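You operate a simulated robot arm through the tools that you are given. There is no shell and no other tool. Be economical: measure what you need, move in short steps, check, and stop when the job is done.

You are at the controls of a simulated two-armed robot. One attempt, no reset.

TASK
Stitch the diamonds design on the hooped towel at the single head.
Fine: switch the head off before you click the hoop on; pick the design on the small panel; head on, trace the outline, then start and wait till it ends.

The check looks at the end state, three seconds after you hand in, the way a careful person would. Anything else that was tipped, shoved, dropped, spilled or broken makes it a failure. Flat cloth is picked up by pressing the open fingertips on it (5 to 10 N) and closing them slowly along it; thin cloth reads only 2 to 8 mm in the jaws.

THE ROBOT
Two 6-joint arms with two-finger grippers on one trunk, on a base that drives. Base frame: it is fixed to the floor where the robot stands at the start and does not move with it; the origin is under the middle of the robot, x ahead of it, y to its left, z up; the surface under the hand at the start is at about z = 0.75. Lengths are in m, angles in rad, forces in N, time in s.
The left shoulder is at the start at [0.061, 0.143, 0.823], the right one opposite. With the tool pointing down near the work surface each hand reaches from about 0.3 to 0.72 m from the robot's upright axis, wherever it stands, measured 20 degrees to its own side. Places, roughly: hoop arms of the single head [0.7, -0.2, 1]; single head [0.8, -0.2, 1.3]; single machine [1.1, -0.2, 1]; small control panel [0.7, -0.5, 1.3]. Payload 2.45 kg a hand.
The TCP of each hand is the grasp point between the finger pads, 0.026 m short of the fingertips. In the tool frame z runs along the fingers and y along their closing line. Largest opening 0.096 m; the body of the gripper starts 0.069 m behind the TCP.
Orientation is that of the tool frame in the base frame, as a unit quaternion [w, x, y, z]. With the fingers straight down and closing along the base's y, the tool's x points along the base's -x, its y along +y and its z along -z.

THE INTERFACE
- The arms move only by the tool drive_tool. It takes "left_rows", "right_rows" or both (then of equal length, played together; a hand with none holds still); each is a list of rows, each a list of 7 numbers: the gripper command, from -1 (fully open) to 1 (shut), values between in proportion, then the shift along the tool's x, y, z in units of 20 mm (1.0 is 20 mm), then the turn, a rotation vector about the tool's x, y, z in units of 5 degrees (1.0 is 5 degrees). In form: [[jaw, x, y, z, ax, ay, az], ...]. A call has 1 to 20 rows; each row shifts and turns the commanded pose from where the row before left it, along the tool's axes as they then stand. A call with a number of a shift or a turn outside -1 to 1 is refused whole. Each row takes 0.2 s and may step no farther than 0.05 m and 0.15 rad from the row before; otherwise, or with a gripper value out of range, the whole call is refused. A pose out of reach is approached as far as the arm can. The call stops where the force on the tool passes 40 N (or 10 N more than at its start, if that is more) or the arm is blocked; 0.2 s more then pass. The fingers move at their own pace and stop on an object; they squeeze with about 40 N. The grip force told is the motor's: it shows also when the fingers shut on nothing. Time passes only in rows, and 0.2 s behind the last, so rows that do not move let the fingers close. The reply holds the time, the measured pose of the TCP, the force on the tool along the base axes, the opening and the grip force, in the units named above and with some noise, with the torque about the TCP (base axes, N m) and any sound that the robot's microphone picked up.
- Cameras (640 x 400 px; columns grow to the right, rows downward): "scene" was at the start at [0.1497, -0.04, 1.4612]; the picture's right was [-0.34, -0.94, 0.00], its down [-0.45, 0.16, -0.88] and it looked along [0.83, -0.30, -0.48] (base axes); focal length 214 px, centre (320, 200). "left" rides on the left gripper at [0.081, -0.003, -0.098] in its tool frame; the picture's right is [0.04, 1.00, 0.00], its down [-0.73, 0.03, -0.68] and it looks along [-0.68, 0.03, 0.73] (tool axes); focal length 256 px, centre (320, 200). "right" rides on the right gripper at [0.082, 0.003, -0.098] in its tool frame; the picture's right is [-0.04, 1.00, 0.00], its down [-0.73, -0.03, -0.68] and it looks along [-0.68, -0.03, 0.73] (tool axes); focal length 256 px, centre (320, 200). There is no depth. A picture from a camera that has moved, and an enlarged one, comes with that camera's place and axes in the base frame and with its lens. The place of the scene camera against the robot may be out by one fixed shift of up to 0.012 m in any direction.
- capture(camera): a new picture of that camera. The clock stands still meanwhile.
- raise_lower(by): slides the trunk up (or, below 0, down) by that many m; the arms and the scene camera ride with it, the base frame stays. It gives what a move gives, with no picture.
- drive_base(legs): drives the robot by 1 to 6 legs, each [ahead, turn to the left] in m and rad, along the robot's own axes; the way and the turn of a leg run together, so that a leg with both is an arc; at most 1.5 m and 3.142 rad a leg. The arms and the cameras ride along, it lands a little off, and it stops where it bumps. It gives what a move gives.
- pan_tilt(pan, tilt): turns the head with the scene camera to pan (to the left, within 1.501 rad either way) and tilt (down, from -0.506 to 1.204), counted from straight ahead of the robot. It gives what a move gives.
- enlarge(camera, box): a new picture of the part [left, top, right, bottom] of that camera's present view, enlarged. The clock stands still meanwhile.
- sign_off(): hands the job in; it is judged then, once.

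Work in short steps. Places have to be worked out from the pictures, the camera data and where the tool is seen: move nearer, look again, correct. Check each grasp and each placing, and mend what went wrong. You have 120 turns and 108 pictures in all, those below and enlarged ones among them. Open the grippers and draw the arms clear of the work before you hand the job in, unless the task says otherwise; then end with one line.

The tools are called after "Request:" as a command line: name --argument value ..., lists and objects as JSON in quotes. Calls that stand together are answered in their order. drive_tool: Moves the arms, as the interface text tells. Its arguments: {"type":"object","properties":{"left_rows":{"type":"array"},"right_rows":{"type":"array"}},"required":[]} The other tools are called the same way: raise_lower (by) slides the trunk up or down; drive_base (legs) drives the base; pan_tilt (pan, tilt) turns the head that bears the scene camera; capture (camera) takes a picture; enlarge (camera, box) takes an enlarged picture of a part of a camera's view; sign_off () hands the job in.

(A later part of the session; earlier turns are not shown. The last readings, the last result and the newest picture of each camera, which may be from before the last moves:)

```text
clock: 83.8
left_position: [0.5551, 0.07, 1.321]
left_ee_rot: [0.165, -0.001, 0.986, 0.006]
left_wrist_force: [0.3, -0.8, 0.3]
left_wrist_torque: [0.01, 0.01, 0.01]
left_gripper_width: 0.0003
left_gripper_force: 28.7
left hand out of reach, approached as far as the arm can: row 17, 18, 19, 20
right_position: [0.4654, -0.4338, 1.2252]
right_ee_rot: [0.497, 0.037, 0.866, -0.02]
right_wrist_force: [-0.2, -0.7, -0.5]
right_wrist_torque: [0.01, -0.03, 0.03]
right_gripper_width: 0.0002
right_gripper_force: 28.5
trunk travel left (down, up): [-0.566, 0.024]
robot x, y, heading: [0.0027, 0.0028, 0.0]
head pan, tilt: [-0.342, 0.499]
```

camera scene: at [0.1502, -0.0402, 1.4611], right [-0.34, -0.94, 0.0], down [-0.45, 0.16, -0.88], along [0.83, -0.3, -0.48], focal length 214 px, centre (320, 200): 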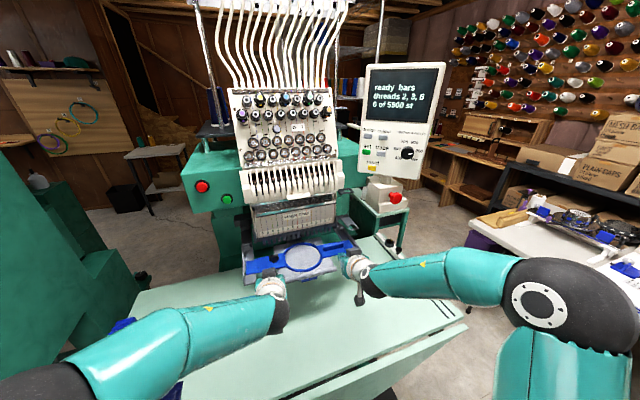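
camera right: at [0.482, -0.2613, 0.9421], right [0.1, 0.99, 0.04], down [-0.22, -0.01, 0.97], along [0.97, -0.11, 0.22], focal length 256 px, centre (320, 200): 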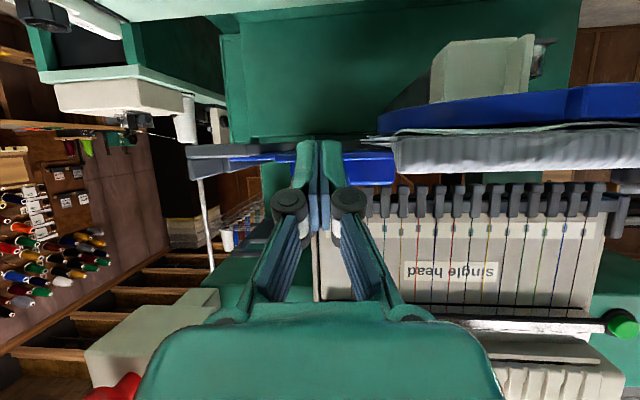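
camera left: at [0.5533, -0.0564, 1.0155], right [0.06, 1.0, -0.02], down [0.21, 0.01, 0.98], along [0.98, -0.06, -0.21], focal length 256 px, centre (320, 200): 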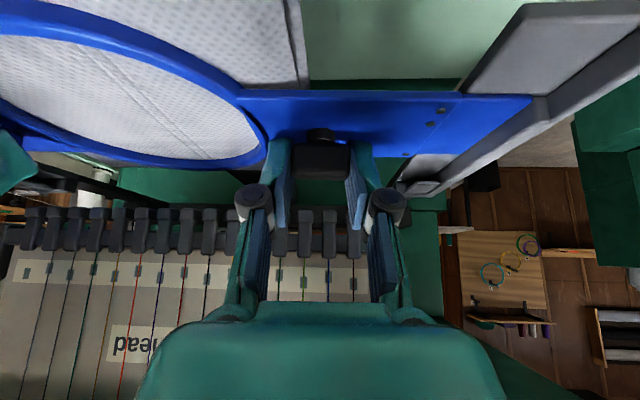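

The left hand is parked. Now I level the right hand, move it in front of the "design" button and yaw it slightly to the right.

Request:
drive_tool --right_rows '[[1, 0, 0, 0, 0, -1, 0], [1, 0, 0, 0, 0, -1, 0], [1, 0, 0, 0, 0, -1, 0], [1, 0, 0, 0, 0, -1, 0], [1, 0, 0, 0, 0, -1, 0], [1, 0, 0, 0, 0, -1, 0], [1, -0.725, 0.6, 0.92, 0, 0, 0], [1, -0.725, 0.6, 0.92, 0, 0, 0], [1, -0.725, 0.6, 0.92, 0, 0, 0], [1, -0.725, 0.6, 0.92, 0, 0, 0], [1, -0.725, 0.6, 0.92, 0, 0, 0], [1, -0.725, 0.6, 0.92, 0, 0, 0], [1, 0, 0.5, 0, 0, 0, 0], [1, 0, 0.5, 0, 0, 0, 0], [1, 0, 0, 0, 1, 0, 0], [1, 0, 0, 0, 1, 0, 0]]'

Request:
enlarge --camera "scene" --box '[340, 140, 440, 220]'

```text
clock: 87.2
left_position: [0.5563, 0.0715, 1.3197]
left_ee_rot: [0.167, -0.001, 0.986, 0.005]
left_wrist_force: [-1.3, -0.1, -0.5]
left_wrist_torque: [0.01, 0.02, -0.03]
left_gripper_width: 0.0
left_gripper_force: 28.5
right_position: [0.5733, -0.4007, 1.3236]
right_ee_rot: [0.704, 0.042, 0.708, -0.037]
right_wrist_force: [0.0, -0.2, -0.7]
right_wrist_torque: [0.02, -0.03, 0.03]
right_gripper_width: 0.0
right_gripper_force: 28.2
right hand out of reach, approached as far as the arm can: row 11, 12, 13, 14, 15, 16
trunk travel left (down, up): [-0.566, 0.024]
robot x, y, heading: [-0.0021, -0.0, -0.002]
head pan, tilt: [-0.342, 0.499]
```

```text
5.00 times, centred on (390, 180) of scene
camera zoom: at [0.1489, -0.0401, 1.5812], right [-0.34, -0.94, 0.0], down [-0.45, 0.16, -0.88], along [0.83, -0.3, -0.48], focal length 1072 px, centre (-30, 300)
```

zoom: 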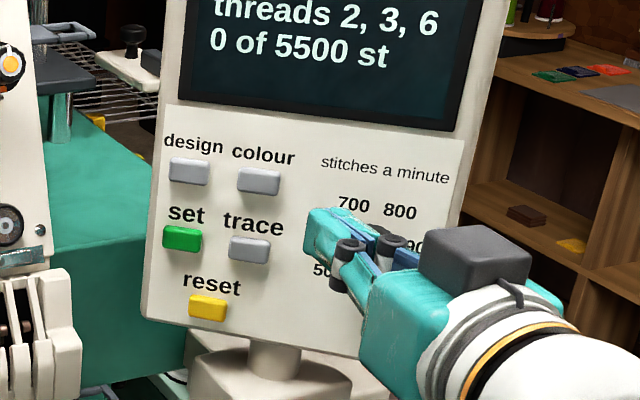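

The hand reaches [0.573,-0.40,1.324] at yaw −7°, and the scene projection of the tip fits exactly. From the scene ray the design button is at about [0.69,-0.38,1.331]. I move nearer.

Request:
drive_tool --right_rows '[[1, -0.12, 0.6, 0.85, 0, 0, 0], [1, -0.12, 0.6, 0.85, 0, 0, 0], [1, -0.12, 0.6, 0.85, 0, 0, 0]]'

Request:
enlarge --camera "scene" --box '[340, 130, 440, 210]'

```text
clock: 88.0
left_position: [0.5568, 0.0717, 1.3198]
left_ee_rot: [0.165, 0.0, 0.986, 0.005]
left_wrist_force: [-0.2, -0.9, 0.9]
left_wrist_torque: [-0.01, 0.01, -0.03]
left_gripper_width: 0.0002
left_gripper_force: 28.7
right_position: [0.6272, -0.3999, 1.3366]
right_ee_rot: [0.703, 0.04, 0.709, -0.035]
right_wrist_force: [0.7, 0.6, 0.3]
right_wrist_torque: [-0.01, 0.0, -0.01]
right_gripper_width: 0.0002
right_gripper_force: 28.3
right hand out of reach, approached as far as the arm can: row 1, 2, 3
trunk travel left (down, up): [-0.566, 0.024]
robot x, y, heading: [0.0005, -0.0023, -0.002]
head pan, tilt: [-0.342, 0.499]
```

```text
5.00 times, centred on (390, 170) of scene
camera zoom: at [0.15, -0.0401, 1.5811], right [-0.34, -0.94, 0.0], down [-0.45, 0.16, -0.88], along [0.83, -0.3, -0.48], focal length 1072 px, centre (-30, 350)
```

zoom: 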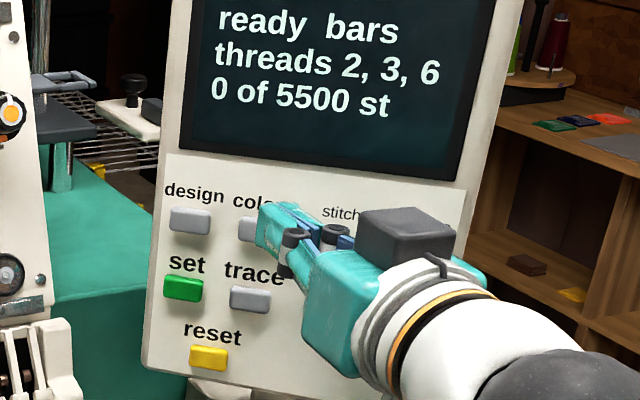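

The wrist cannot line up with the arm's own bearing, which explains these limits. With the left hand pointing about −65° the pose is comfortable and nearly square to the panel. I back the right hand away and re-pose the left through tool-down.

Request:
drive_tool --right_rows '[[1, 0, 0, -1, 0, 0, 0], [1, 0, 0, -1, 0, 0, 0], [1, 0, -0.5, -1, 0, 0, 0], [1, 0, -0.5, -1, 0, 0, 0], [1, 0.5, -0.5, -1, 0, 0, 0], [1, 1, -0.5, -1, 0, 0, 0], [1, 1, -0.5, -1, 0, 0, 0], [1, 1, -1, 0, 0, 0, 0], [1, 1, -1, 0, 0, 0, 0], [1, 1, -1, 0, 0, 0, 0], [1, 1, -1, 0, 0, 0, 0], [1, 0, 0, 0, 0, 0, 0], [1, 0, 0, 0, 0, 0, 0], [1, 0, 0, 0, 0, 0, 0], [1, 0, 0, 0, 0, 0, 0], [1, 0, 0, 0, 0, 0, 0], [1, 0, 0, 0, 0, 0, 0], [1, 0, 0, 0, 0, 0, 0], [1, 0, 0, 0, 0, 0, 0], [1, 0, 0, 0, 0, 0, 0]]' --left_rows '[[1, 0.3, -0.9, 1, 0, 0, 0], [1, 0.3, -0.9, 1, 0, 0, 0], [1, 0.3, -0.9, 1, 0, 0, 0], [1, 0.3, -0.9, 1, 0, 0, 0], [1, 0.3, -0.9, 1, 0, 0, 0], [1, 0.3, -0.9, 1, 0, 0, 0], [1, 0.3, -0.9, 1, 0, 0, 0], [1, 0, 0, 0, 0, 1, 0], [1, 0, 0, 0, 0, 1, 0], [1, 0, 0, 0, 0, 1, 0], [1, 0, 0, 0, 0, 0.8, 0], [1, 0, 0, 0, 0, 0, 1], [1, 0, 0, 0, 0, 0, 1], [1, 0, 0, 0, 0, 0, 1], [1, 0, 0, 0, 0, 0, 1], [1, 0, 0, 0, 0, 0, 1], [1, 0, 0, 0, 0, 0, 1], [1, 0, 0, 0, 0, 0, 1], [1, 0, 0, 0, 0, 0, 1], [1, 0, 0, 0, 0, 0, 1]]'

```text
clock: 92.2
left_position: [0.5485, -0.0491, 1.1648]
left_ee_rot: [-0.001, 0.382, 0.924, 0.006]
left_wrist_force: [-0.8, -0.4, -0.1]
left_wrist_torque: [0.0, 0.0, 0.02]
left_gripper_width: 0.0
left_gripper_force: 28.7
left hand out of reach, approached as far as the arm can: row 11
right_position: [0.4697, -0.5139, 1.2077]
right_ee_rot: [0.703, 0.041, 0.709, -0.036]
right_wrist_force: [-0.1, 0.1, -0.3]
right_wrist_torque: [0.02, 0.03, 0.03]
right_gripper_width: 0.0001
right_gripper_force: 28.4
trunk travel left (down, up): [-0.566, 0.024]
robot x, y, heading: [-0.0029, -0.0015, -0.004]
head pan, tilt: [-0.342, 0.499]
```

Yaw is −45° now. I finish the yaw to −65° and pitch up to the horizontal.

Request:
drive_tool --left_rows '[[1, 0, 0, 0, 0, 0, 1], [1, 0, 0, 0, 0, 0, 1], [1, 0, 0, 0, 0, 0, 1], [1, 0, 0, 0, 0, 0, 1], [1, 0, 0, 0, 0, -1, 0], [1, 0, 0, 0, 0, -1, 0], [1, 0, 0, 0, 0, -1, 0], [1, 0, 0, 0, 0, -1, 0], [1, 0, 0, 0, 0, -1, 0], [1, 0, 0, 0, 0, -1, 0], [1, 0, 0, 0, 0, -1, 0], [1, 0, 0, 0, 0, -1, 0], [1, 0, 0, 0, 0, -1, 0], [1, 0, 0, 0, 0, -1, 0], [1, 0, 0, 0, 0, -1, 0], [1, 0, 0, 0, 0, -1, 0], [1, 0, 0, 0, 0, -1, 0], [1, 0, 0, 0, 0, -1, 0], [1, 0, 0, 0, 0, -1, 0], [1, 0, 0, 0, 0, -1, 0]]'

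```text
clock: 96.4
left_position: [0.5508, -0.0494, 1.1633]
left_ee_rot: [0.542, 0.413, 0.648, -0.341]
left_wrist_force: [0.2, -0.5, 0.4]
left_wrist_torque: [0.01, 0.01, -0.03]
left_gripper_width: 0.0
left_gripper_force: 28.0
right_position: [0.4705, -0.5123, 1.2075]
right_ee_rot: [0.704, 0.04, 0.709, -0.036]
right_wrist_force: [0.0, -1.1, -0.5]
right_wrist_torque: [-0.02, 0.01, 0.01]
right_gripper_width: 0.0
right_gripper_force: 28.5
trunk travel left (down, up): [-0.566, 0.024]
robot x, y, heading: [-0.0018, -0.0044, -0.001]
head pan, tilt: [-0.342, 0.499]
```

Now in a clean pose. I finish the pitch, then move to stand off 7 cm before the design button.

Request:
drive_tool --left_rows '[[1, 0, 0, 0, 0, -1, 0], [1, 0, 0, 0, 0, -1, 0], [1, -0.93, -0.08, 0.8, 0, 0, 0], [1, -0.93, -0.08, 0.8, 0, 0, 0], [1, -0.93, -0.08, 0.8, 0, 0, 0], [1, -0.93, -0.08, 0.8, 0, 0, 0], [1, -0.93, -0.08, 0.8, 0, 0, 0], [1, -0.93, -0.08, 0.8, 0, 0, 0], [1, -0.93, -0.08, 0.8, 0, 0, 0], [1, -0.93, -0.08, 0.8, 0, 0, 0], [1, -0.93, -0.08, 0.8, 0, 0, 0], [1, 0, 0, 0.98, 0, 0, 0], [1, 0, 0, 0.98, 0, 0, 0], [1, 0, 0, 0.98, 0, 0, 0], [1, 0, 0, 0.98, 0, 0, 0], [1, 0, 0, 0.98, 0, 0, 0], [1, 0, 0, 0.98, 0, 0, 0]]'

Request:
enlarge --camera "scene" --box '[300, 110, 440, 220]'

```text
clock: 100.0
left_position: [0.6532, -0.2824, 1.3387]
left_ee_rot: [0.601, 0.376, 0.599, -0.372]
left_wrist_force: [0.9, 0.1, 0.7]
left_wrist_torque: [0.0, -0.02, 0.01]
left_gripper_width: 0.0
left_gripper_force: 28.7
right_position: [0.4715, -0.513, 1.2087]
right_ee_rot: [0.703, 0.041, 0.709, -0.036]
right_wrist_force: [-0.1, -0.1, 0.3]
right_wrist_torque: [-0.01, -0.05, -0.01]
right_gripper_width: 0.0001
right_gripper_force: 28.2
trunk travel left (down, up): [-0.566, 0.024]
robot x, y, heading: [0.0019, -0.0021, 0.001]
head pan, tilt: [-0.342, 0.499]
```

```text
3.64 times, centred on (370, 165) of scene
camera zoom: at [0.1499, -0.0398, 1.5826], right [-0.34, -0.94, 0.0], down [-0.45, 0.16, -0.88], along [0.83, -0.3, -0.48], focal length 780 px, centre (138, 327)
```

zoom: 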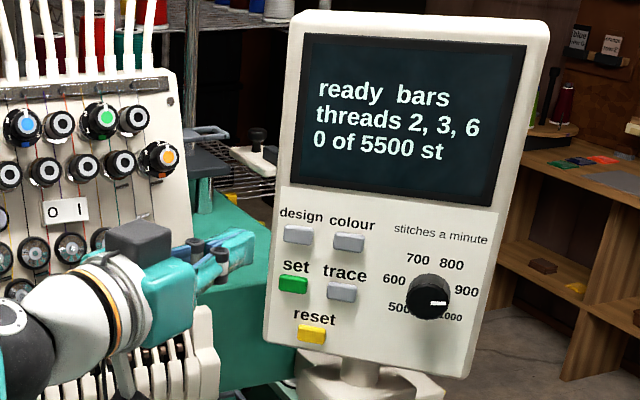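

The tip is near, and along its course it will arrive about 10 mm right of and 10 mm above the design button. I correct down 9 mm and sideways 8 mm, and advance 5 cm.

Request:
drive_tool --left_rows '[[1, 0.45, 0.4, 0.5, 0, 0, 0], [1, 0, 0, 0.7, 0, 0, 0], [1, 0, 0, 0.7, 0, 0, 0], [1, 0, 0, 0.6, 0, 0, 0]]'

Request:
enlarge --camera "scene" --box '[320, 110, 420, 190]'

```text
clock: 101.2
left_position: [0.6763, -0.2691, 1.3229]
left_ee_rot: [0.61, 0.366, 0.599, -0.366]
left_wrist_force: [0.3, 0.0, -0.3]
left_wrist_torque: [0.01, 0.02, -0.04]
left_gripper_width: 0.0
left_gripper_force: 28.4
left hand out of reach, approached as far as the arm can: row 1, 2, 3, 4
right_position: [0.4708, -0.5131, 1.2043]
right_ee_rot: [0.703, 0.042, 0.709, -0.036]
right_wrist_force: [-0.2, -0.6, -0.7]
right_wrist_torque: [0.01, 0.01, 0.01]
right_gripper_width: 0.0002
right_gripper_force: 28.8
trunk travel left (down, up): [-0.566, 0.024]
robot x, y, heading: [-0.0034, 0.0033, -0.002]
head pan, tilt: [-0.342, 0.499]
stopped in row 4 (left hand): the arm was blocked; the commanded pose is now the measured one
```

```text
5.00 times, centred on (370, 150) of scene
camera zoom: at [0.1494, -0.0395, 1.5782], right [-0.34, -0.94, 0.0], down [-0.45, 0.16, -0.88], along [0.83, -0.3, -0.48], focal length 1072 px, centre (70, 450)
```

zoom: 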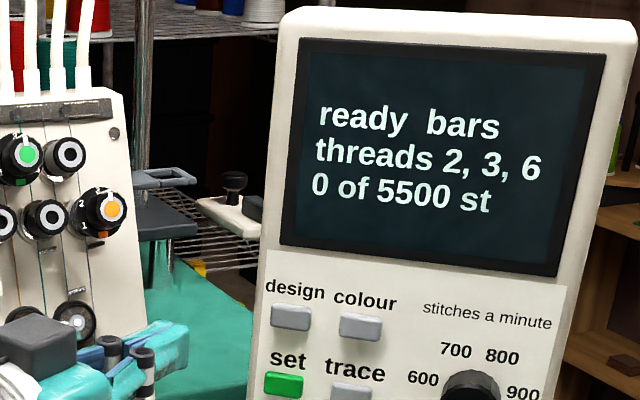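

The left hand is short of reach there (arm stretched). The right arm in an outward-pointing pose can make it instead. I withdraw the left hand and turn the right to tool-down so it can re-pose.

Request:
drive_tool --left_rows '[[1, 0, 0, -1, 0, 0, 0], [1, 0, 0, -1, 0, 0, 0], [1, 0, 0, -1, 0, 0, 0], [1, 0, 0, -1, 0, 0, 0], [1, 0, -0.5, -1, 0, 0, 0], [1, 0, -0.5, -1, 0, 0, 0], [1, 0.5, -0.5, -1, 0, 0, 0], [1, 0.5, -0.5, -1, 0, 0, 0], [1, 0.5, -0.5, -1, 0, 0, 0], [1, 0.5, -0.5, -1, 0, 0, 0], [1, 1, 0, 0, 0, 0, 0], [1, 1, 0, 0, 0, 0, 0], [1, 1, 0, 0, 0, 0, 0], [1, 1, 0, 0, 0, 0, 0], [1, 0, 0, 0, 0, 1, 0], [1, 0, 0, 0, 0, 1, 0], [1, 0, 0, 0, 0, 1, 0], [1, 0, 0, 0, 0, 1, 0], [1, 0, 0, 0, 0, 1, 0], [1, 0, 0, 0, 0, 1, 0]]' --right_rows '[[1, 0, 0, 0, 0, 1, 0], [1, 0, 0, 0, 0, 1, 0], [1, 0, 0, 0, 0, 1, 0], [1, 0, 0, 0, 0, 1, 0], [1, 0, 0, 0, 0, 1, 0], [1, 0, 0, 0, 0, 1, 0], [1, 0, 0, 0, 0, 1, 0], [1, 0, 0, 0, 0, 1, 0], [1, 0, 0, 0, 0, 1, 0], [1, 0, 0, 0, 0, 1, 0], [1, 0, 0, 0, 0, 1, 0], [1, 0, 0, 0, 0, 1, 0], [1, 0, 0, 0, 0, 1, 0], [1, 0, 0, 0, 0, 1, 0], [1, 0, 0, 0, 0, 1, 0], [1, 0, 0, 0, 0, 1, 0], [1, 0, 0, 0, 0, 1, 0], [1, 0, 0, 0, 0, 1, 0], [1, 0, 0, 0, 0, 0, 1], [1, 0, 0, 0, 0, 0, 1]]'

```text
clock: 105.4
left_position: [0.5294, -0.1253, 1.2006]
left_ee_rot: [0.432, 0.452, 0.736, -0.259]
left_wrist_force: [-0.3, 0.4, -0.7]
left_wrist_torque: [0.01, -0.01, 0.03]
left_gripper_width: 0.0002
left_gripper_force: 28.5
right_position: [0.4695, -0.5135, 1.2068]
right_ee_rot: [-0.005, 0.143, 0.99, 0.003]
right_wrist_force: [1.5, 0.3, -0.3]
right_wrist_torque: [-0.01, 0.02, 0.03]
right_gripper_width: 0.0
right_gripper_force: 28.2
trunk travel left (down, up): [-0.566, 0.024]
robot x, y, heading: [-0.0015, 0.0, 0.002]
head pan, tilt: [-0.342, 0.499]
```

The right is tool-down at yaw −16°. I yaw it to −51° and bring it inward, while the left pitches down and moves away to its own side.

Request:
drive_tool --left_rows '[[1, 0, 0, 0, 0, 1, 0], [1, 0, 0, 0, 0, 1, 0], [1, 0, 0, 0, 0, 1, 0], [1, 0, 0, 0, 0, 1, 0], [1, 0, 0, 0, 0, 1, 0], [1, 0, 0, 0, 0, 1, 0], [1, 0, 0, 0, 0, 1, 0], [1, 0, 0, 0, 0, 1, 0], [1, 0, 0, 0, 0, 1, 0], [1, 0, 0, 0, 0, 1, 0], [1, 0, 0, 0, 0, 1, 0], [1, 0, 0, 0, 0, 1, 0], [1, 1, 0, 0, 0, 0, 0], [1, 1, 0, 0, 0, 0, 0], [1, 1, 0, 0, 0, 0, 0], [1, 1, 0, 0, 0, 0, 0], [1, 1, 0, 0, 0, 0, 0], [1, 1, 0, 0, 0, 0, 0], [1, 1, 0, 0, 0, 0, 0], [1, 1, 0, 0, 0, 0, 0]]' --right_rows '[[1, 0, 0, 0, 0, 0, 1], [1, 0, 0, 0, 0, 0, 1], [1, 0, 0, 0, 0, 0, 1], [1, 0, 0, 0, 0, 0, 1], [1, 0, 0, 0, 0, 0, 1], [1, 0, 0, 0, 0, 0, 1], [1, 0, 0, 0, 0, 0, 1], [1, 0, 0, 0, 0, 0, 0], [1, 0, 0, 0, 0, 0, 0], [1, 0, 0, 0, 0, 0, 0], [1, 0, 0, 0, 0, 0, 0], [1, 0.69, 0.77, 0, 0, 0, 0], [1, 0.69, 0.77, 0, 0, 0, 0], [1, 0.69, 0.77, 0, 0, 0, 0], [1, 0.69, 0.77, 0, 0, 0, 0], [1, 0.69, 0.77, 0, 0, 0, 0], [1, 0.69, 0.77, 0, 0, 0, 0], [1, 0.69, 0.77, 0, 0, 0, 0], [1, 0.69, 0.77, 0, 0, 0, 0], [1, 0.69, 0.77, 0, 0, 0, 0]]'

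```text
clock: 109.6
left_position: [0.4305, 0.031, 1.1829]
left_ee_rot: [0.007, 0.521, 0.853, 0.001]
left_wrist_force: [0.1, 0.3, -0.3]
left_wrist_torque: [0.0, -0.05, 0.0]
left_gripper_width: 0.0001
left_gripper_force: 28.9
left hand out of reach, approached as far as the arm can: row 11, 12
right_position: [0.5005, -0.3276, 1.2107]
right_ee_rot: [-0.004, 0.433, 0.901, 0.002]
right_wrist_force: [0.3, 0.0, 0.2]
right_wrist_torque: [-0.04, -0.02, -0.01]
right_gripper_width: 0.0
right_gripper_force: 28.8
trunk travel left (down, up): [-0.566, 0.024]
robot x, y, heading: [-0.0003, 0.0012, 0.001]
head pan, tilt: [-0.342, 0.499]
```

I move the right a little further in, then pitch it up to horizontal. The left yaws back to 0 meanwhile.

Request:
drive_tool --left_rows '[[1, 0, 0, 0, 0, 0, -1], [1, 0, 0, 0, 0, 0, -1], [1, 0, 0, 0, 0, 0, -1], [1, 0, 0, 0, 0, 0, -1], [1, 0, 0, 0, 0, 0, -1], [1, 0, 0, 0, 0, 0, -1], [1, 0, 0, 0, 0, 0, -1], [1, 0, 0, 0, 0, 0, -1], [1, 0, 0, 0, 0, 0, -1], [1, 0, 0, 0, 0, 0, -1], [1, 0, 0, 0, 0, 0, -1], [1, 0, 0, 0, 0, 0, -1], [1, 0, 0, 0, 0, 0, 0], [1, 0, 0, 0, 0, 0, 0], [1, 0, 0, 0, 0, 0, 0], [1, 0, 0, 0, 0, 0, 0], [1, 0, 0, 0, 0, 0, 0], [1, 0, 0, 0, 0, 0, 0], [1, 0, 0, 0, 0, 0, 0], [1, 0, 0, 0, 0, 0, 0]]' --right_rows '[[1, 0, 0.94, 0, 0, 0, 0], [1, 0, 0.94, 0, 0, 0, 0], [1, 0, 0.94, 0, 0, 0, 0], [1, 0, 0.94, 0, 0, 0, 0], [1, 0, 0.94, 0, 0, 0, 0], [1, 0, 0, 0, 0, -1, 0], [1, 0, 0, 0, 0, -1, 0], [1, 0, 0, 0, 0, -1, 0], [1, 0, 0, 0, 0, -1, 0], [1, 0, 0, 0, 0, -1, 0], [1, 0, 0, 0, 0, -1, 0], [1, 0, 0, 0, 0, -1, 0], [1, 0, 0, 0, 0, -1, 0], [1, 0, 0, 0, 0, -1, 0], [1, 0, 0, 0, 0, -1, 0], [1, 0, 0, 0, 0, -1, 0], [1, 0, 0, 0, 0, -1, 0], [1, 0, 0, 0, 0, -1, 0], [1, 0, 0, 0, 0, -1, 0], [1, 0, 0, 0, 0, -1, 0]]'

```text
clock: 113.8
left_position: [0.4305, 0.03, 1.1829]
left_ee_rot: [0.006, 0.024, 1.0, -0.002]
left_wrist_force: [0.2, 0.3, 0.2]
left_wrist_torque: [0.01, 0.03, 0.0]
left_gripper_width: 0.0
left_gripper_force: 29.5
right_position: [0.5743, -0.2717, 1.2094]
right_ee_rot: [0.547, 0.344, 0.717, -0.262]
right_wrist_force: [0.2, 0.4, -0.1]
right_wrist_torque: [-0.02, -0.01, 0.0]
right_gripper_width: 0.0002
right_gripper_force: 28.9
trunk travel left (down, up): [-0.566, 0.024]
robot x, y, heading: [0.0002, -0.0034, -0.001]
head pan, tilt: [-0.342, 0.499]
```

The right hand took the outward pose well. I finish leveling it and move to 6 cm off the design button.

Request:
drive_tool --right_rows '[[1, 0, 0, 0, 0, -1, 0], [1, 0, 0, 0, 0, -1, 0], [1, 0, 0, 0, 0, -1, 0], [1, -0.87, 0.157, 0.476, 0, 0, 0], [1, -0.87, 0.157, 0.476, 0, 0, 0], [1, -0.87, 0.157, 0.476, 0, 0, 0], [1, -0.87, 0.157, 0.476, 0, 0, 0], [1, -0.87, 0.157, 0.476, 0, 0, 0], [1, -0.87, 0.157, 0.476, 0, 0, 0], [1, -0.87, 0.157, 0.476, 0, 0, 0]]'

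Request:
enlarge --camera "scene" --box '[320, 110, 420, 190]'

```text
clock: 116.0
left_position: [0.4309, 0.0293, 1.1822]
left_ee_rot: [0.006, 0.024, 1.0, -0.001]
left_wrist_force: [0.5, -0.2, 0.9]
left_wrist_torque: [-0.01, 0.01, 0.01]
left_gripper_width: 0.0
left_gripper_force: 28.7
right_position: [0.6334, -0.309, 1.3306]
right_ee_rot: [0.634, 0.308, 0.641, -0.305]
right_wrist_force: [-0.3, -0.7, -0.6]
right_wrist_torque: [0.03, 0.02, 0.05]
right_gripper_width: 0.0
right_gripper_force: 28.5
trunk travel left (down, up): [-0.566, 0.024]
robot x, y, heading: [-0.0035, 0.0004, 0.002]
head pan, tilt: [-0.342, 0.499]
```

```text
5.00 times, centred on (370, 150) of scene
camera zoom: at [0.1492, -0.0401, 1.5812], right [-0.34, -0.94, 0.0], down [-0.45, 0.16, -0.88], along [0.83, -0.3, -0.48], focal length 1072 px, centre (70, 450)
```

zoom: 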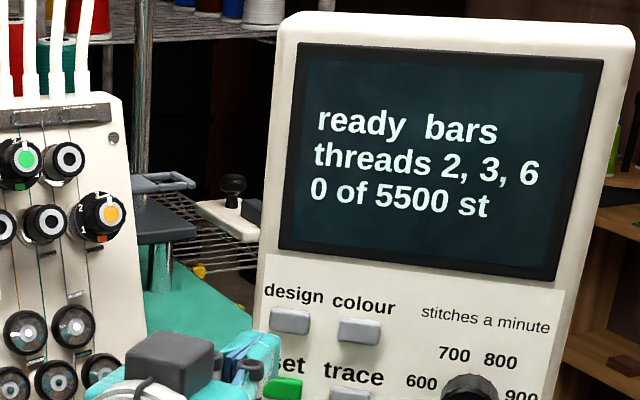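

The pose is exact and the course leads to the design button to within about 6 mm. I nudge sideways and advance, with small steps at the end.

Request:
drive_tool --right_rows '[[1, 0, 0.25, 0.5, 0, 0, 0], [1, 0, 0, 0.9, 0, 0, 0], [1, 0, 0, 0.7, 0, 0, 0], [1, 0, 0, 0.2, 0, 0, 0], [1, 0, 0, 0.2, 0, 0, 0], [1, 0, 0, 0.2, 0, 0, 0]]'

Request:
enlarge --camera "scene" --box '[320, 110, 420, 190]'

```text
clock: 117.4
left_position: [0.4306, 0.03, 1.1824]
left_ee_rot: [0.006, 0.025, 1.0, -0.003]
left_wrist_force: [0.0, 0.1, 0.3]
left_wrist_torque: [0.03, 0.0, -0.01]
left_gripper_width: 0.0
left_gripper_force: 28.4
right_position: [0.672, -0.3487, 1.3282]
right_ee_rot: [0.634, 0.308, 0.641, -0.305]
right_wrist_force: [0.0, 0.2, -0.3]
right_wrist_torque: [0.02, 0.02, 0.0]
right_gripper_width: 0.0
right_gripper_force: 28.5
trunk travel left (down, up): [-0.566, 0.024]
robot x, y, heading: [0.0013, 0.001, -0.004]
head pan, tilt: [-0.342, 0.499]
```

```text
5.00 times, centred on (370, 150) of scene
camera zoom: at [0.1492, -0.04, 1.5812], right [-0.34, -0.94, 0.0], down [-0.45, 0.16, -0.88], along [0.83, -0.3, -0.48], focal length 1072 px, centre (70, 450)
```

zoom: 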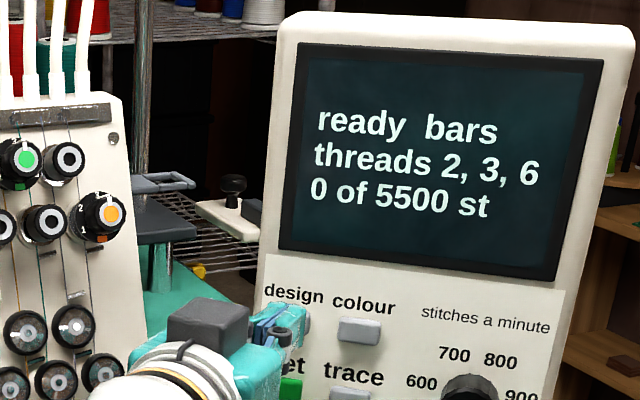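

The tip covers the design button without contact yet. I press on in 3 mm steps and back off right after.

Request:
drive_tool --right_rows '[[1, 0, 0, 0.15, 0, 0, 0], [1, 0, 0, 0.15, 0, 0, 0], [1, 0, 0, 0.15, 0, 0, 0]]'

```text
clock: 118.2
left_position: [0.4304, 0.0304, 1.1819]
left_ee_rot: [0.006, 0.025, 1.0, -0.002]
left_wrist_force: [-0.2, -0.2, -0.9]
left_wrist_torque: [0.0, 0.03, 0.02]
left_gripper_width: 0.0
left_gripper_force: 28.3
right_position: [0.6774, -0.3571, 1.3277]
right_ee_rot: [0.634, 0.307, 0.641, -0.305]
right_wrist_force: [-0.5, -0.6, -0.8]
right_wrist_torque: [-0.01, 0.02, -0.02]
right_gripper_width: 0.0002
right_gripper_force: 28.3
trunk travel left (down, up): [-0.566, 0.024]
robot x, y, heading: [-0.0008, 0.001, -0.002]
head pan, tilt: [-0.342, 0.499]
```

Still no contact. I take three more 3 mm steps.

Request:
drive_tool --right_rows '[[1, 0, 0, 0.15, 0, 0, 0], [1, 0, 0, 0.15, 0, 0, 0], [1, 0, 0, 0.15, 0, 0, 0]]'

```text
clock: 119.0
left_position: [0.4312, 0.0295, 1.184]
left_ee_rot: [0.006, 0.024, 1.0, -0.003]
left_wrist_force: [-0.3, -0.3, -0.2]
left_wrist_torque: [-0.01, 0.03, -0.02]
left_gripper_width: 0.0
left_gripper_force: 28.7
right_position: [0.683, -0.363, 1.3287]
right_ee_rot: [0.634, 0.307, 0.641, -0.305]
right_wrist_force: [-0.3, 1.1, -0.7]
right_wrist_torque: [0.02, 0.02, 0.03]
right_gripper_width: 0.0
right_gripper_force: 28.1
trunk travel left (down, up): [-0.566, 0.024]
robot x, y, heading: [-0.0036, -0.0022, -0.004]
head pan, tilt: [-0.342, 0.499]
```

Still free, so the panel is a bit deeper. I continue with a slight trim left and down.

Request:
drive_tool --right_rows '[[1, 0.12, 0.12, 0.12, 0, 0, 0], [1, 0, 0, 0.15, 0, 0, 0], [1, 0, 0, 0.15, 0, 0, 0]]'

Request:
enlarge --camera "scene" --box '[320, 110, 420, 190]'

```text
clock: 119.8
left_position: [0.4302, 0.0312, 1.1832]
left_ee_rot: [0.007, 0.024, 1.0, -0.003]
left_wrist_force: [0.4, 0.0, -0.5]
left_wrist_torque: [0.02, -0.02, -0.01]
left_gripper_width: 0.0002
left_gripper_force: 28.6
right_position: [0.6884, -0.3659, 1.3271]
right_ee_rot: [0.635, 0.307, 0.64, -0.305]
right_wrist_force: [-7.1, 7.6, -2.0]
right_wrist_torque: [0.06, 0.05, 0.03]
right_gripper_width: 0.0002
right_gripper_force: 28.4
trunk travel left (down, up): [-0.566, 0.024]
robot x, y, heading: [0.0008, -0.0009, 0.0]
head pan, tilt: [-0.342, 0.499]
heard: click
```

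```text
5.00 times, centred on (370, 150) of scene
camera zoom: at [0.1477, -0.0387, 1.5813], right [-0.34, -0.94, 0.0], down [-0.45, 0.16, -0.88], along [0.83, -0.3, -0.48], focal length 1072 px, centre (70, 450)
```

zoom: 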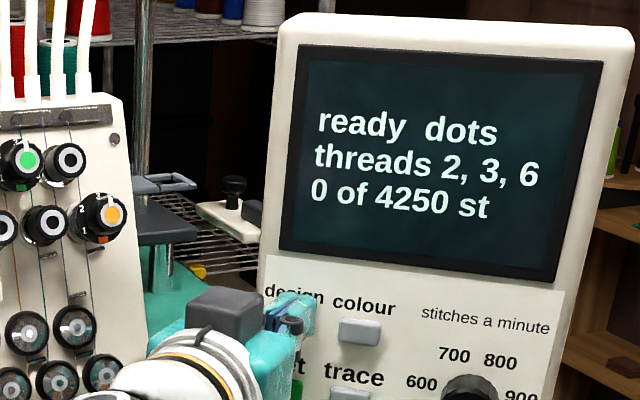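

"click": the design went from bars to dots. I release and press once more.

Request:
drive_tool --right_rows '[[1, 0, 0, -0.35, 0, 0, 0], [1, 0, 0, -0.35, 0, 0, 0], [1, 0, 0, 0, 0, 0, 0], [1, 0, 0, 0.35, 0, 0, 0], [1, 0, 0, 0.2, 0, 0, 0], [1, 0, 0, 0.15, 0, 0, 0]]'

Request:
enlarge --camera "scene" --box '[320, 110, 420, 190]'

```text
clock: 121.2
left_position: [0.4295, 0.0317, 1.1833]
left_ee_rot: [0.007, 0.024, 1.0, -0.004]
left_wrist_force: [0.1, -0.3, 0.4]
left_wrist_torque: [0.0, 0.04, -0.01]
left_gripper_width: 0.0
left_gripper_force: 28.8
right_position: [0.6887, -0.3666, 1.3274]
right_ee_rot: [0.635, 0.307, 0.64, -0.306]
right_wrist_force: [-6.0, 7.4, -1.3]
right_wrist_torque: [0.06, 0.06, 0.06]
right_gripper_width: 0.0001
right_gripper_force: 28.6
trunk travel left (down, up): [-0.566, 0.024]
robot x, y, heading: [-0.0035, 0.0014, -0.001]
head pan, tilt: [-0.342, 0.499]
heard: click
```

```text
5.00 times, centred on (370, 150) of scene
camera zoom: at [0.1478, -0.0386, 1.5813], right [-0.34, -0.94, 0.0], down [-0.45, 0.16, -0.88], along [0.83, -0.3, -0.48], focal length 1072 px, centre (70, 450)
```

zoom: 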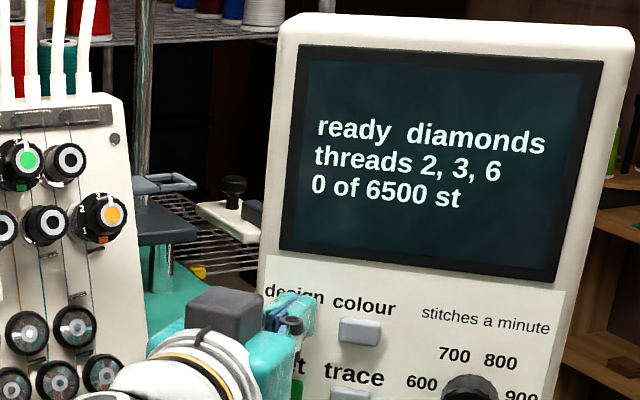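

Diamonds is selected. The green "set" sits 4.2 cm below and looks like the confirm key. I back off, drop down and press it.

Request:
drive_tool --right_rows '[[1, 0, 0, -0.4, 0, 0, 0], [1, 0, 0, -0.5, 0, 0, 0], [1, 0.7, 0, 0, 0, 0, 0], [1, 0.7, 0, 0, 0, 0, 0], [1, 0.7, 0, 0, 0, 0, 0], [1, 0, 0, 0.4, 0, 0, 0], [1, 0, 0, 0.2, 0, 0, 0], [1, 0, 0, 0.15, 0, 0, 0], [1, 0, 0, 0.15, 0, 0, 0]]'

```text
clock: 123.2
left_position: [0.4301, 0.0316, 1.1825]
left_ee_rot: [0.006, 0.024, 1.0, -0.003]
left_wrist_force: [-0.2, -0.9, -0.5]
left_wrist_torque: [-0.01, 0.02, -0.01]
left_gripper_width: 0.0001
left_gripper_force: 28.2
right_position: [0.6889, -0.3666, 1.2845]
right_ee_rot: [0.634, 0.307, 0.641, -0.305]
right_wrist_force: [-6.4, 6.7, -1.3]
right_wrist_torque: [0.07, 0.09, 0.08]
right_gripper_width: 0.0
right_gripper_force: 28.7
trunk travel left (down, up): [-0.566, 0.024]
robot x, y, heading: [-0.0024, 0.0005, -0.001]
head pan, tilt: [-0.342, 0.499]
heard: click
```

A click at "set". I look at the display.

Request:
enlarge --camera "scene" --box '[270, 100, 430, 220]'

```text
3.33 times, centred on (350, 160) of scene
camera zoom: at [0.1481, -0.0387, 1.5813], right [-0.34, -0.94, 0.0], down [-0.45, 0.16, -0.88], along [0.83, -0.3, -0.48], focal length 715 px, centre (220, 333)
```

zoom: 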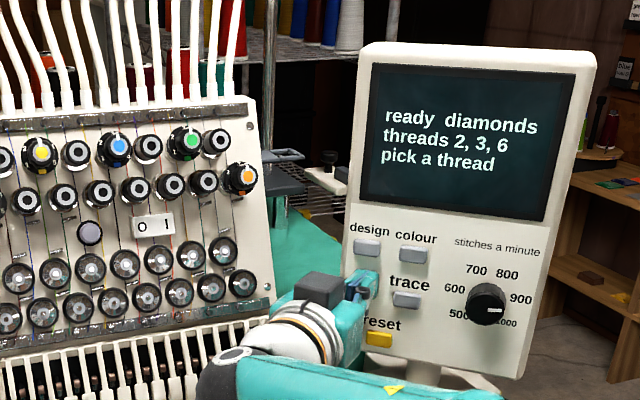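

"Pick a thread" is just the set key asking for a colour. The design is diamonds with threads 2, 3, 6. Next I switch the head on: the right hand backs off, rises and yaws to −31°, while the left hand moves well aside.

Request:
drive_tool --right_rows '[[1, 0, 0, -1, 0, 0, 0], [1, 0, 0, -1, 0, 0, 0], [1, 0, 0, -1, 0, 0, 0], [1, 0, 0, -1, 0, 0, 0], [1, 0, 0, -1, 0, 0, 0], [1, -0.9, 0, 0, 0, 0, 0], [1, -0.9, 0, 0, 0, 0, 0], [1, -0.9, 0, 0, 0, 0, 0], [1, -0.85, 0, 0, 0, 0, 0], [1, 0, 0, 0, -1, 0, 0], [1, 0, 0, 0, -1, 0, 0], [1, 0, 0, 0, -1, 0, 0], [1, 0, 0, 0, -1, 0, 0]]' --left_rows '[[1, 0, 1, 0, 0, 0, 0], [1, 0, 1, 0, 0, 0, 0], [1, 0, 1, 0, 0, 0, 0], [1, 0, 1, 0, 0, 0, 0], [1, 0, 1, 0, 0, 0, 0], [1, 0, 1, 0, 0, 0, 0], [1, 0, 1, 0, 0, 0, 0], [1, 0, 1, 0, 0, 0, 0], [1, 0, 1, 0, 0, 0, 0], [1, 0, 1, 0, 0, 0, 0], [1, 0, 1, 0, 0, 0, 0], [1, 0, 0, 0, 0, 0, 0], [1, 0, 0, 0, 0, 0, 0]]'

Request:
drive_tool --right_rows '[[1, 0, 0.925, -0.425, 0, 0, 0], [1, 0, 0.925, -0.425, 0, 0, 0], [1, 0, 0.925, -0.425, 0, 0, 0], [1, 0, 0.925, -0.425, 0, 0, 0], [1, 0, 0.925, -0.425, 0, 0, 0], [1, 0, 0.925, -0.425, 0, 0, 0], [1, 0, 0.925, -0.425, 0, 0, 0], [1, 0, 0.925, -0.425, 0, 0, 0]]'

```text
clock: 126.0
left_position: [0.4407, 0.2507, 1.1812]
left_ee_rot: [0.006, 0.024, 1.0, -0.001]
left_wrist_force: [0.1, 0.2, -0.5]
left_wrist_torque: [-0.02, 0.02, 0.04]
left_gripper_width: 0.0
left_gripper_force: 29.0
right_position: [0.6285, -0.2896, 1.356]
right_ee_rot: [0.678, 0.192, 0.684, -0.187]
right_wrist_force: [0.1, -0.1, -1.0]
right_wrist_torque: [-0.01, 0.02, -0.01]
right_gripper_width: 0.0001
right_gripper_force: 28.1
trunk travel left (down, up): [-0.566, 0.024]
robot x, y, heading: [0.0018, 0.0003, -0.002]
head pan, tilt: [-0.342, 0.499]
```

```text
clock: 127.8
left_position: [0.4406, 0.2512, 1.1815]
left_ee_rot: [0.006, 0.024, 1.0, -0.002]
left_wrist_force: [-0.5, -1.3, -0.3]
left_wrist_torque: [0.0, 0.0, 0.0]
left_gripper_width: 0.0
left_gripper_force: 28.5
right_position: [0.6473, -0.1273, 1.3579]
right_ee_rot: [0.678, 0.193, 0.684, -0.19]
right_wrist_force: [-0.3, 0.2, 0.2]
right_wrist_torque: [-0.02, 0.01, -0.03]
right_gripper_width: 0.0
right_gripper_force: 27.8
trunk travel left (down, up): [-0.566, 0.024]
robot x, y, heading: [-0.004, 0.004, -0.006]
head pan, tilt: [-0.342, 0.499]
```

In position. The course leads straight to the '1' side. I advance 9 cm and look.

Request:
drive_tool --right_rows '[[1, 0.2, 0, 0.9, 0, 0, 0], [1, 0, 0, 0.9, 0, 0, 0], [1, 0, 0, 0.9, 0, 0, 0], [1, 0, 0, 0.9, 0, 0, 0], [1, 0, 0, 0.9, 0, 0, 0]]'

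Request:
enlarge --camera "scene" --box '[250, 140, 340, 200]'

```text
clock: 129.0
left_position: [0.4419, 0.2487, 1.1813]
left_ee_rot: [0.006, 0.024, 1.0, -0.002]
left_wrist_force: [-0.8, -0.8, 0.1]
left_wrist_torque: [0.01, 0.02, 0.02]
left_gripper_width: 0.0
left_gripper_force: 28.8
right_position: [0.7238, -0.1746, 1.3511]
right_ee_rot: [0.677, 0.193, 0.685, -0.189]
right_wrist_force: [-0.6, -0.3, -0.4]
right_wrist_torque: [0.01, -0.04, -0.03]
right_gripper_width: 0.0
right_gripper_force: 28.2
trunk travel left (down, up): [-0.566, 0.024]
robot x, y, heading: [0.0009, 0.0024, -0.003]
head pan, tilt: [-0.342, 0.499]
```

```text
6.67 times, centred on (295, 170) of scene
camera zoom: at [0.1499, -0.0401, 1.5811], right [-0.34, -0.94, 0.0], down [-0.45, 0.16, -0.88], along [0.83, -0.3, -0.48], focal length 1430 px, centre (487, 400)
```

zoom: 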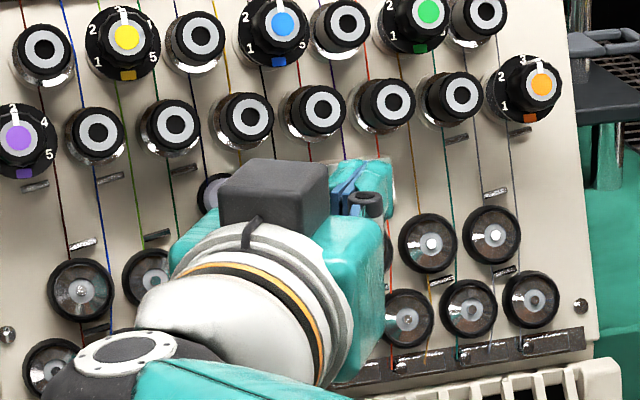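

The tip is over the '1'. I press straight along +x in 3 mm steps.

Request:
drive_tool --right_rows '[[1, 0, 0.08, 0.13, 0, 0, 0], [1, 0, 0.08, 0.13, 0, 0, 0], [1, 0, 0.08, 0.13, 0, 0, 0], [1, 0, 0.08, 0.13, 0, 0, 0]]'

```text
clock: 130.0
left_position: [0.4417, 0.2504, 1.1814]
left_ee_rot: [0.007, 0.024, 1.0, -0.002]
left_wrist_force: [-1.1, -0.2, 0.3]
left_wrist_torque: [0.0, 0.02, 0.02]
left_gripper_width: 0.0
left_gripper_force: 28.9
right_position: [0.7342, -0.1748, 1.3516]
right_ee_rot: [0.678, 0.193, 0.684, -0.189]
right_wrist_force: [0.3, 0.5, -0.3]
right_wrist_torque: [0.01, -0.01, 0.0]
right_gripper_width: 0.0
right_gripper_force: 28.7
trunk travel left (down, up): [-0.566, 0.024]
robot x, y, heading: [0.0012, 0.0035, -0.001]
head pan, tilt: [-0.342, 0.499]
```

No contact yet. I continue along the pointing direction with 3 mm steps, which also brings it a little to the right.

Request:
drive_tool --right_rows '[[1, 0, -0.1, 0.15, 0, 0, 0], [1, 0, 0, 0.15, 0, 0, 0], [1, 0, 0, 0.12, 0, 0, 0]]'

```text
clock: 130.8
left_position: [0.438, 0.2513, 1.1827]
left_ee_rot: [0.007, 0.024, 1.0, -0.002]
left_wrist_force: [-0.1, -0.3, -0.7]
left_wrist_torque: [0.01, -0.02, 0.0]
left_gripper_width: 0.0002
left_gripper_force: 28.6
right_position: [0.7369, -0.1775, 1.3555]
right_ee_rot: [0.679, 0.193, 0.682, -0.189]
right_wrist_force: [-21.2, 8.5, -0.6]
right_wrist_torque: [0.12, 0.31, 0.1]
right_gripper_width: 0.0002
right_gripper_force: 28.1
trunk travel left (down, up): [-0.566, 0.024]
robot x, y, heading: [-0.0003, -0.0007, 0.005]
head pan, tilt: [-0.342, 0.499]
```

Pressed at 21 N. I withdraw straight back, biased slightly to the right, and check the lamp.

Request:
drive_tool --right_rows '[[1, 0, -0.25, -0.25, 0, 0, 0], [1, 0, -0.4, -0.5, 0, 0, 0], [1, 0, -0.52, -0.85, 0, 0, 0], [1, 0, -0.52, -0.85, 0, 0, 0], [1, 0, -0.52, -0.85, 0, 0, 0], [1, 0, -0.52, -0.85, 0, 0, 0], [1, 0, -0.52, -0.85, 0, 0, 0]]'

Request:
enlarge --camera "scene" --box '[230, 130, 390, 220]'

```text
clock: 132.4
left_position: [0.4411, 0.25, 1.1828]
left_ee_rot: [0.007, 0.024, 1.0, -0.002]
left_wrist_force: [-0.1, -0.4, -0.6]
left_wrist_torque: [0.02, -0.02, 0.03]
left_gripper_width: 0.0
left_gripper_force: 28.4
right_position: [0.6207, -0.1841, 1.3518]
right_ee_rot: [0.678, 0.193, 0.684, -0.189]
right_wrist_force: [-0.5, -0.3, 0.1]
right_wrist_torque: [-0.01, 0.0, 0.03]
right_gripper_width: 0.0001
right_gripper_force: 27.9
trunk travel left (down, up): [-0.566, 0.024]
robot x, y, heading: [-0.001, 0.0028, 0.0]
head pan, tilt: [-0.342, 0.499]
```

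```text
4.00 times, centred on (310, 175) of scene
camera zoom: at [0.148, -0.0402, 1.5813], right [-0.34, -0.94, 0.0], down [-0.45, 0.16, -0.88], along [0.83, -0.3, -0.48], focal length 858 px, centre (360, 300)
```

zoom: 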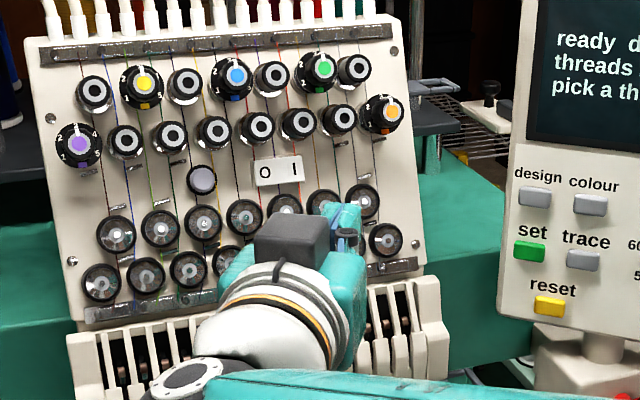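

The lamp is still dark. Because of the yaw, the leading corner of the tip pressed near the rocker's pivot. I press again 2 cm further to the right.

Request:
drive_tool --right_rows '[[1, 0, 0.363, 0.823, 0, 0, 0], [1, 0, 0.363, 0.823, 0, 0, 0], [1, 0, 0.363, 0.823, 0, 0, 0], [1, 0, 0.363, 0.823, 0, 0, 0], [1, 0, 0.363, 0.823, 0, 0, 0], [1, 0, 0.363, 0.823, 0, 0, 0], [1, 0, 0.08, 0.13, 0, 0, 0], [1, 0, 0.08, 0.13, 0, 0, 0], [1, 0, 0.08, 0.13, 0, 0, 0], [1, 0, 0.08, 0.13, 0, 0, 0]]'

```text
clock: 134.6
left_position: [0.4386, 0.2492, 1.1831]
left_ee_rot: [0.008, 0.025, 1.0, -0.002]
left_wrist_force: [-0.3, -0.4, -1.0]
left_wrist_torque: [0.01, 0.03, -0.02]
left_gripper_width: 0.0003
left_gripper_force: 28.9
right_position: [0.7389, -0.1993, 1.3545]
right_ee_rot: [0.679, 0.193, 0.683, -0.188]
right_wrist_force: [-14.3, 0.9, -2.2]
right_wrist_torque: [0.03, 0.21, -0.02]
right_gripper_width: 0.0
right_gripper_force: 28.2
trunk travel left (down, up): [-0.566, 0.024]
robot x, y, heading: [-0.0024, -0.0007, -0.001]
head pan, tilt: [-0.342, 0.499]
```

Contact at 14 N with y -0.199. I withdraw straight back and look at the lamp.

Request:
drive_tool --right_rows '[[1, 0, -0.25, -0.25, 0, 0, 0], [1, 0, -0.4, -0.5, 0, 0, 0], [1, 0, -0.52, -0.85, 0, 0, 0], [1, 0, -0.52, -0.85, 0, 0, 0], [1, 0, -0.52, -0.85, 0, 0, 0], [1, 0, -0.52, -0.85, 0, 0, 0], [1, 0, -0.52, -0.85, 0, 0, 0]]'

Request:
enlarge --camera "scene" --box '[200, 120, 420, 257]'

```text
clock: 136.2
left_position: [0.4409, 0.2508, 1.1825]
left_ee_rot: [0.005, 0.024, 1.0, -0.001]
left_wrist_force: [-1.0, 1.6, 0.2]
left_wrist_torque: [-0.01, 0.01, 0.02]
left_gripper_width: 0.0001
left_gripper_force: 28.7
right_position: [0.6214, -0.2017, 1.353]
right_ee_rot: [0.679, 0.192, 0.683, -0.189]
right_wrist_force: [-0.9, 0.4, 0.4]
right_wrist_torque: [-0.02, -0.01, 0.02]
right_gripper_width: 0.0
right_gripper_force: 28.8
trunk travel left (down, up): [-0.566, 0.024]
robot x, y, heading: [-0.0028, -0.001, 0.003]
head pan, tilt: [-0.342, 0.499]
```

```text
2.91 times, centred on (310, 188) of scene
camera zoom: at [0.1481, -0.0401, 1.5813], right [-0.34, -0.94, 0.0], down [-0.45, 0.16, -0.88], along [0.83, -0.3, -0.48], focal length 624 px, centre (349, 234)
```

zoom: 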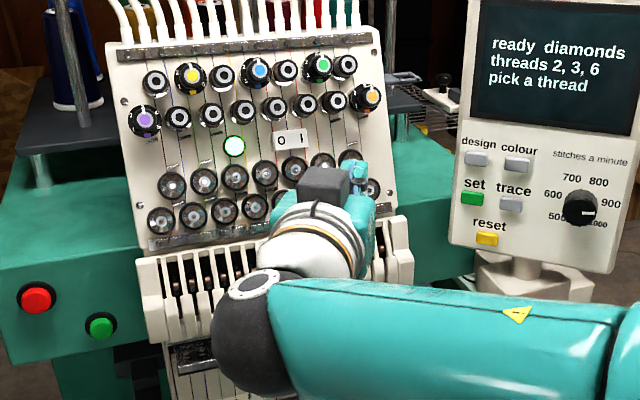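

The head is on, with the lamp lit. Now trace: I yaw back to −51° and move in front of the trace button.

Request:
drive_tool --right_rows '[[1, 0, -0.5, 0, 1, 0, 0], [1, 0, -0.5, 0, 1, 0, 0], [1, 0, 0, 0, 1, 0, 0], [1, 0, 0, 0, 1, 0, 0], [1, 0, 0, 0, 0, 0, 0]]'

```text
clock: 137.4
left_position: [0.4418, 0.2488, 1.1822]
left_ee_rot: [0.006, 0.025, 1.0, -0.002]
left_wrist_force: [0.0, 0.0, -0.1]
left_wrist_torque: [0.0, 0.0, -0.02]
left_gripper_width: 0.0001
left_gripper_force: 28.4
right_position: [0.6113, -0.2191, 1.3538]
right_ee_rot: [0.634, 0.308, 0.641, -0.305]
right_wrist_force: [1.0, -0.2, -0.9]
right_wrist_torque: [-0.01, -0.02, 0.05]
right_gripper_width: 0.0001
right_gripper_force: 28.8
trunk travel left (down, up): [-0.566, 0.024]
robot x, y, heading: [-0.0027, 0.002, 0.001]
head pan, tilt: [-0.342, 0.499]
```

Now I shift to 6 cm off the trace button.

Request:
drive_tool --right_rows '[[1, 0.59, -0.63, 0.86, 0, 0, 0], [1, 0.59, -0.63, 0.86, 0, 0, 0], [1, 0.59, -0.63, 0.86, 0, 0, 0], [1, 0.59, -0.63, 0.86, 0, 0, 0], [1, 0.59, -0.63, 0.86, 0, 0, 0], [1, 0.59, -0.63, 0.86, 0, 0, 0], [1, 0, 0, 0, 0, 0, 0]]'

Request:
enlarge --camera "scene" --box '[320, 110, 420, 200]'

```text
clock: 139.0
left_position: [0.4409, 0.2506, 1.1821]
left_ee_rot: [0.007, 0.024, 1.0, -0.001]
left_wrist_force: [-0.2, 0.2, 0.1]
left_wrist_torque: [-0.04, 0.0, 0.01]
left_gripper_width: 0.0002
left_gripper_force: 28.4
right_position: [0.6156, -0.3471, 1.2814]
right_ee_rot: [0.634, 0.308, 0.641, -0.305]
right_wrist_force: [-0.6, 0.5, -0.5]
right_wrist_torque: [0.0, 0.0, -0.02]
right_gripper_width: 0.0001
right_gripper_force: 28.2
trunk travel left (down, up): [-0.566, 0.024]
robot x, y, heading: [0.0016, 0.0011, -0.003]
head pan, tilt: [-0.342, 0.499]
```

```text
4.44 times, centred on (370, 155) of scene
camera zoom: at [0.149, -0.0396, 1.5812], right [-0.34, -0.94, 0.0], down [-0.45, 0.16, -0.88], along [0.83, -0.3, -0.48], focal length 953 px, centre (98, 400)
```

zoom: 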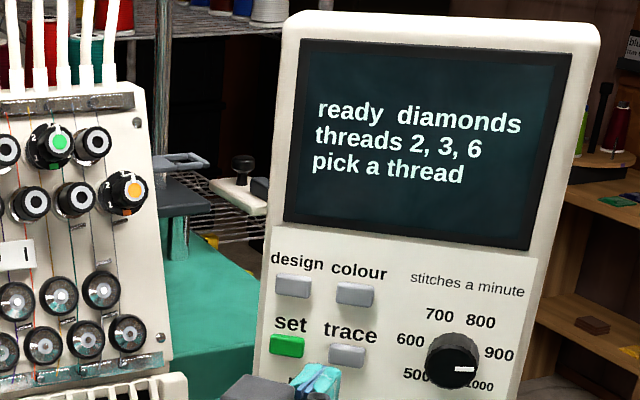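

The course ends about 8 mm right of the trace button. I trim 6 mm to the left and press.

Request:
drive_tool --right_rows '[[1, 0, 0.3, 0.9, 0, 0, 0], [1, 0, 0, 0.9, 0, 0, 0], [1, 0, 0, 0.8, 0, 0, 0], [1, 0, 0, 0.2, 0, 0, 0], [1, 0, 0, 0.15, 0, 0, 0], [1, 0, 0, 0.15, 0, 0, 0]]'

```text
clock: 140.4
left_position: [0.4421, 0.2504, 1.1817]
left_ee_rot: [0.006, 0.025, 1.0, -0.001]
left_wrist_force: [-0.1, 0.4, 0.0]
left_wrist_torque: [-0.03, 0.01, 0.01]
left_gripper_width: 0.0
left_gripper_force: 28.2
right_position: [0.6602, -0.3909, 1.2815]
right_ee_rot: [0.633, 0.308, 0.641, -0.305]
right_wrist_force: [-0.5, 1.0, 0.0]
right_wrist_torque: [0.04, -0.01, 0.0]
right_gripper_width: 0.0
right_gripper_force: 28.6
trunk travel left (down, up): [-0.566, 0.024]
robot x, y, heading: [-0.0052, 0.0004, -0.0]
head pan, tilt: [-0.342, 0.499]
```

No contact yet, so I go on in 3 mm steps.

Request:
drive_tool --right_rows '[[1, 0, 0, 0.15, 0, 0, 0], [1, 0, 0, 0.15, 0, 0, 0], [1, 0, 0, 0.15, 0, 0, 0]]'

```text
clock: 141.2
left_position: [0.44, 0.2519, 1.1816]
left_ee_rot: [0.007, 0.025, 1.0, -0.003]
left_wrist_force: [-0.2, 0.3, 0.4]
left_wrist_torque: [-0.01, 0.0, 0.03]
left_gripper_width: 0.0
left_gripper_force: 28.4
right_position: [0.6651, -0.3955, 1.2808]
right_ee_rot: [0.634, 0.307, 0.641, -0.304]
right_wrist_force: [-10.3, 11.2, -3.4]
right_wrist_torque: [0.14, 0.14, 0.08]
right_gripper_width: 0.0
right_gripper_force: 28.6
trunk travel left (down, up): [-0.566, 0.024]
robot x, y, heading: [-0.0011, 0.0, 0.0]
head pan, tilt: [-0.342, 0.499]
heard: click
```

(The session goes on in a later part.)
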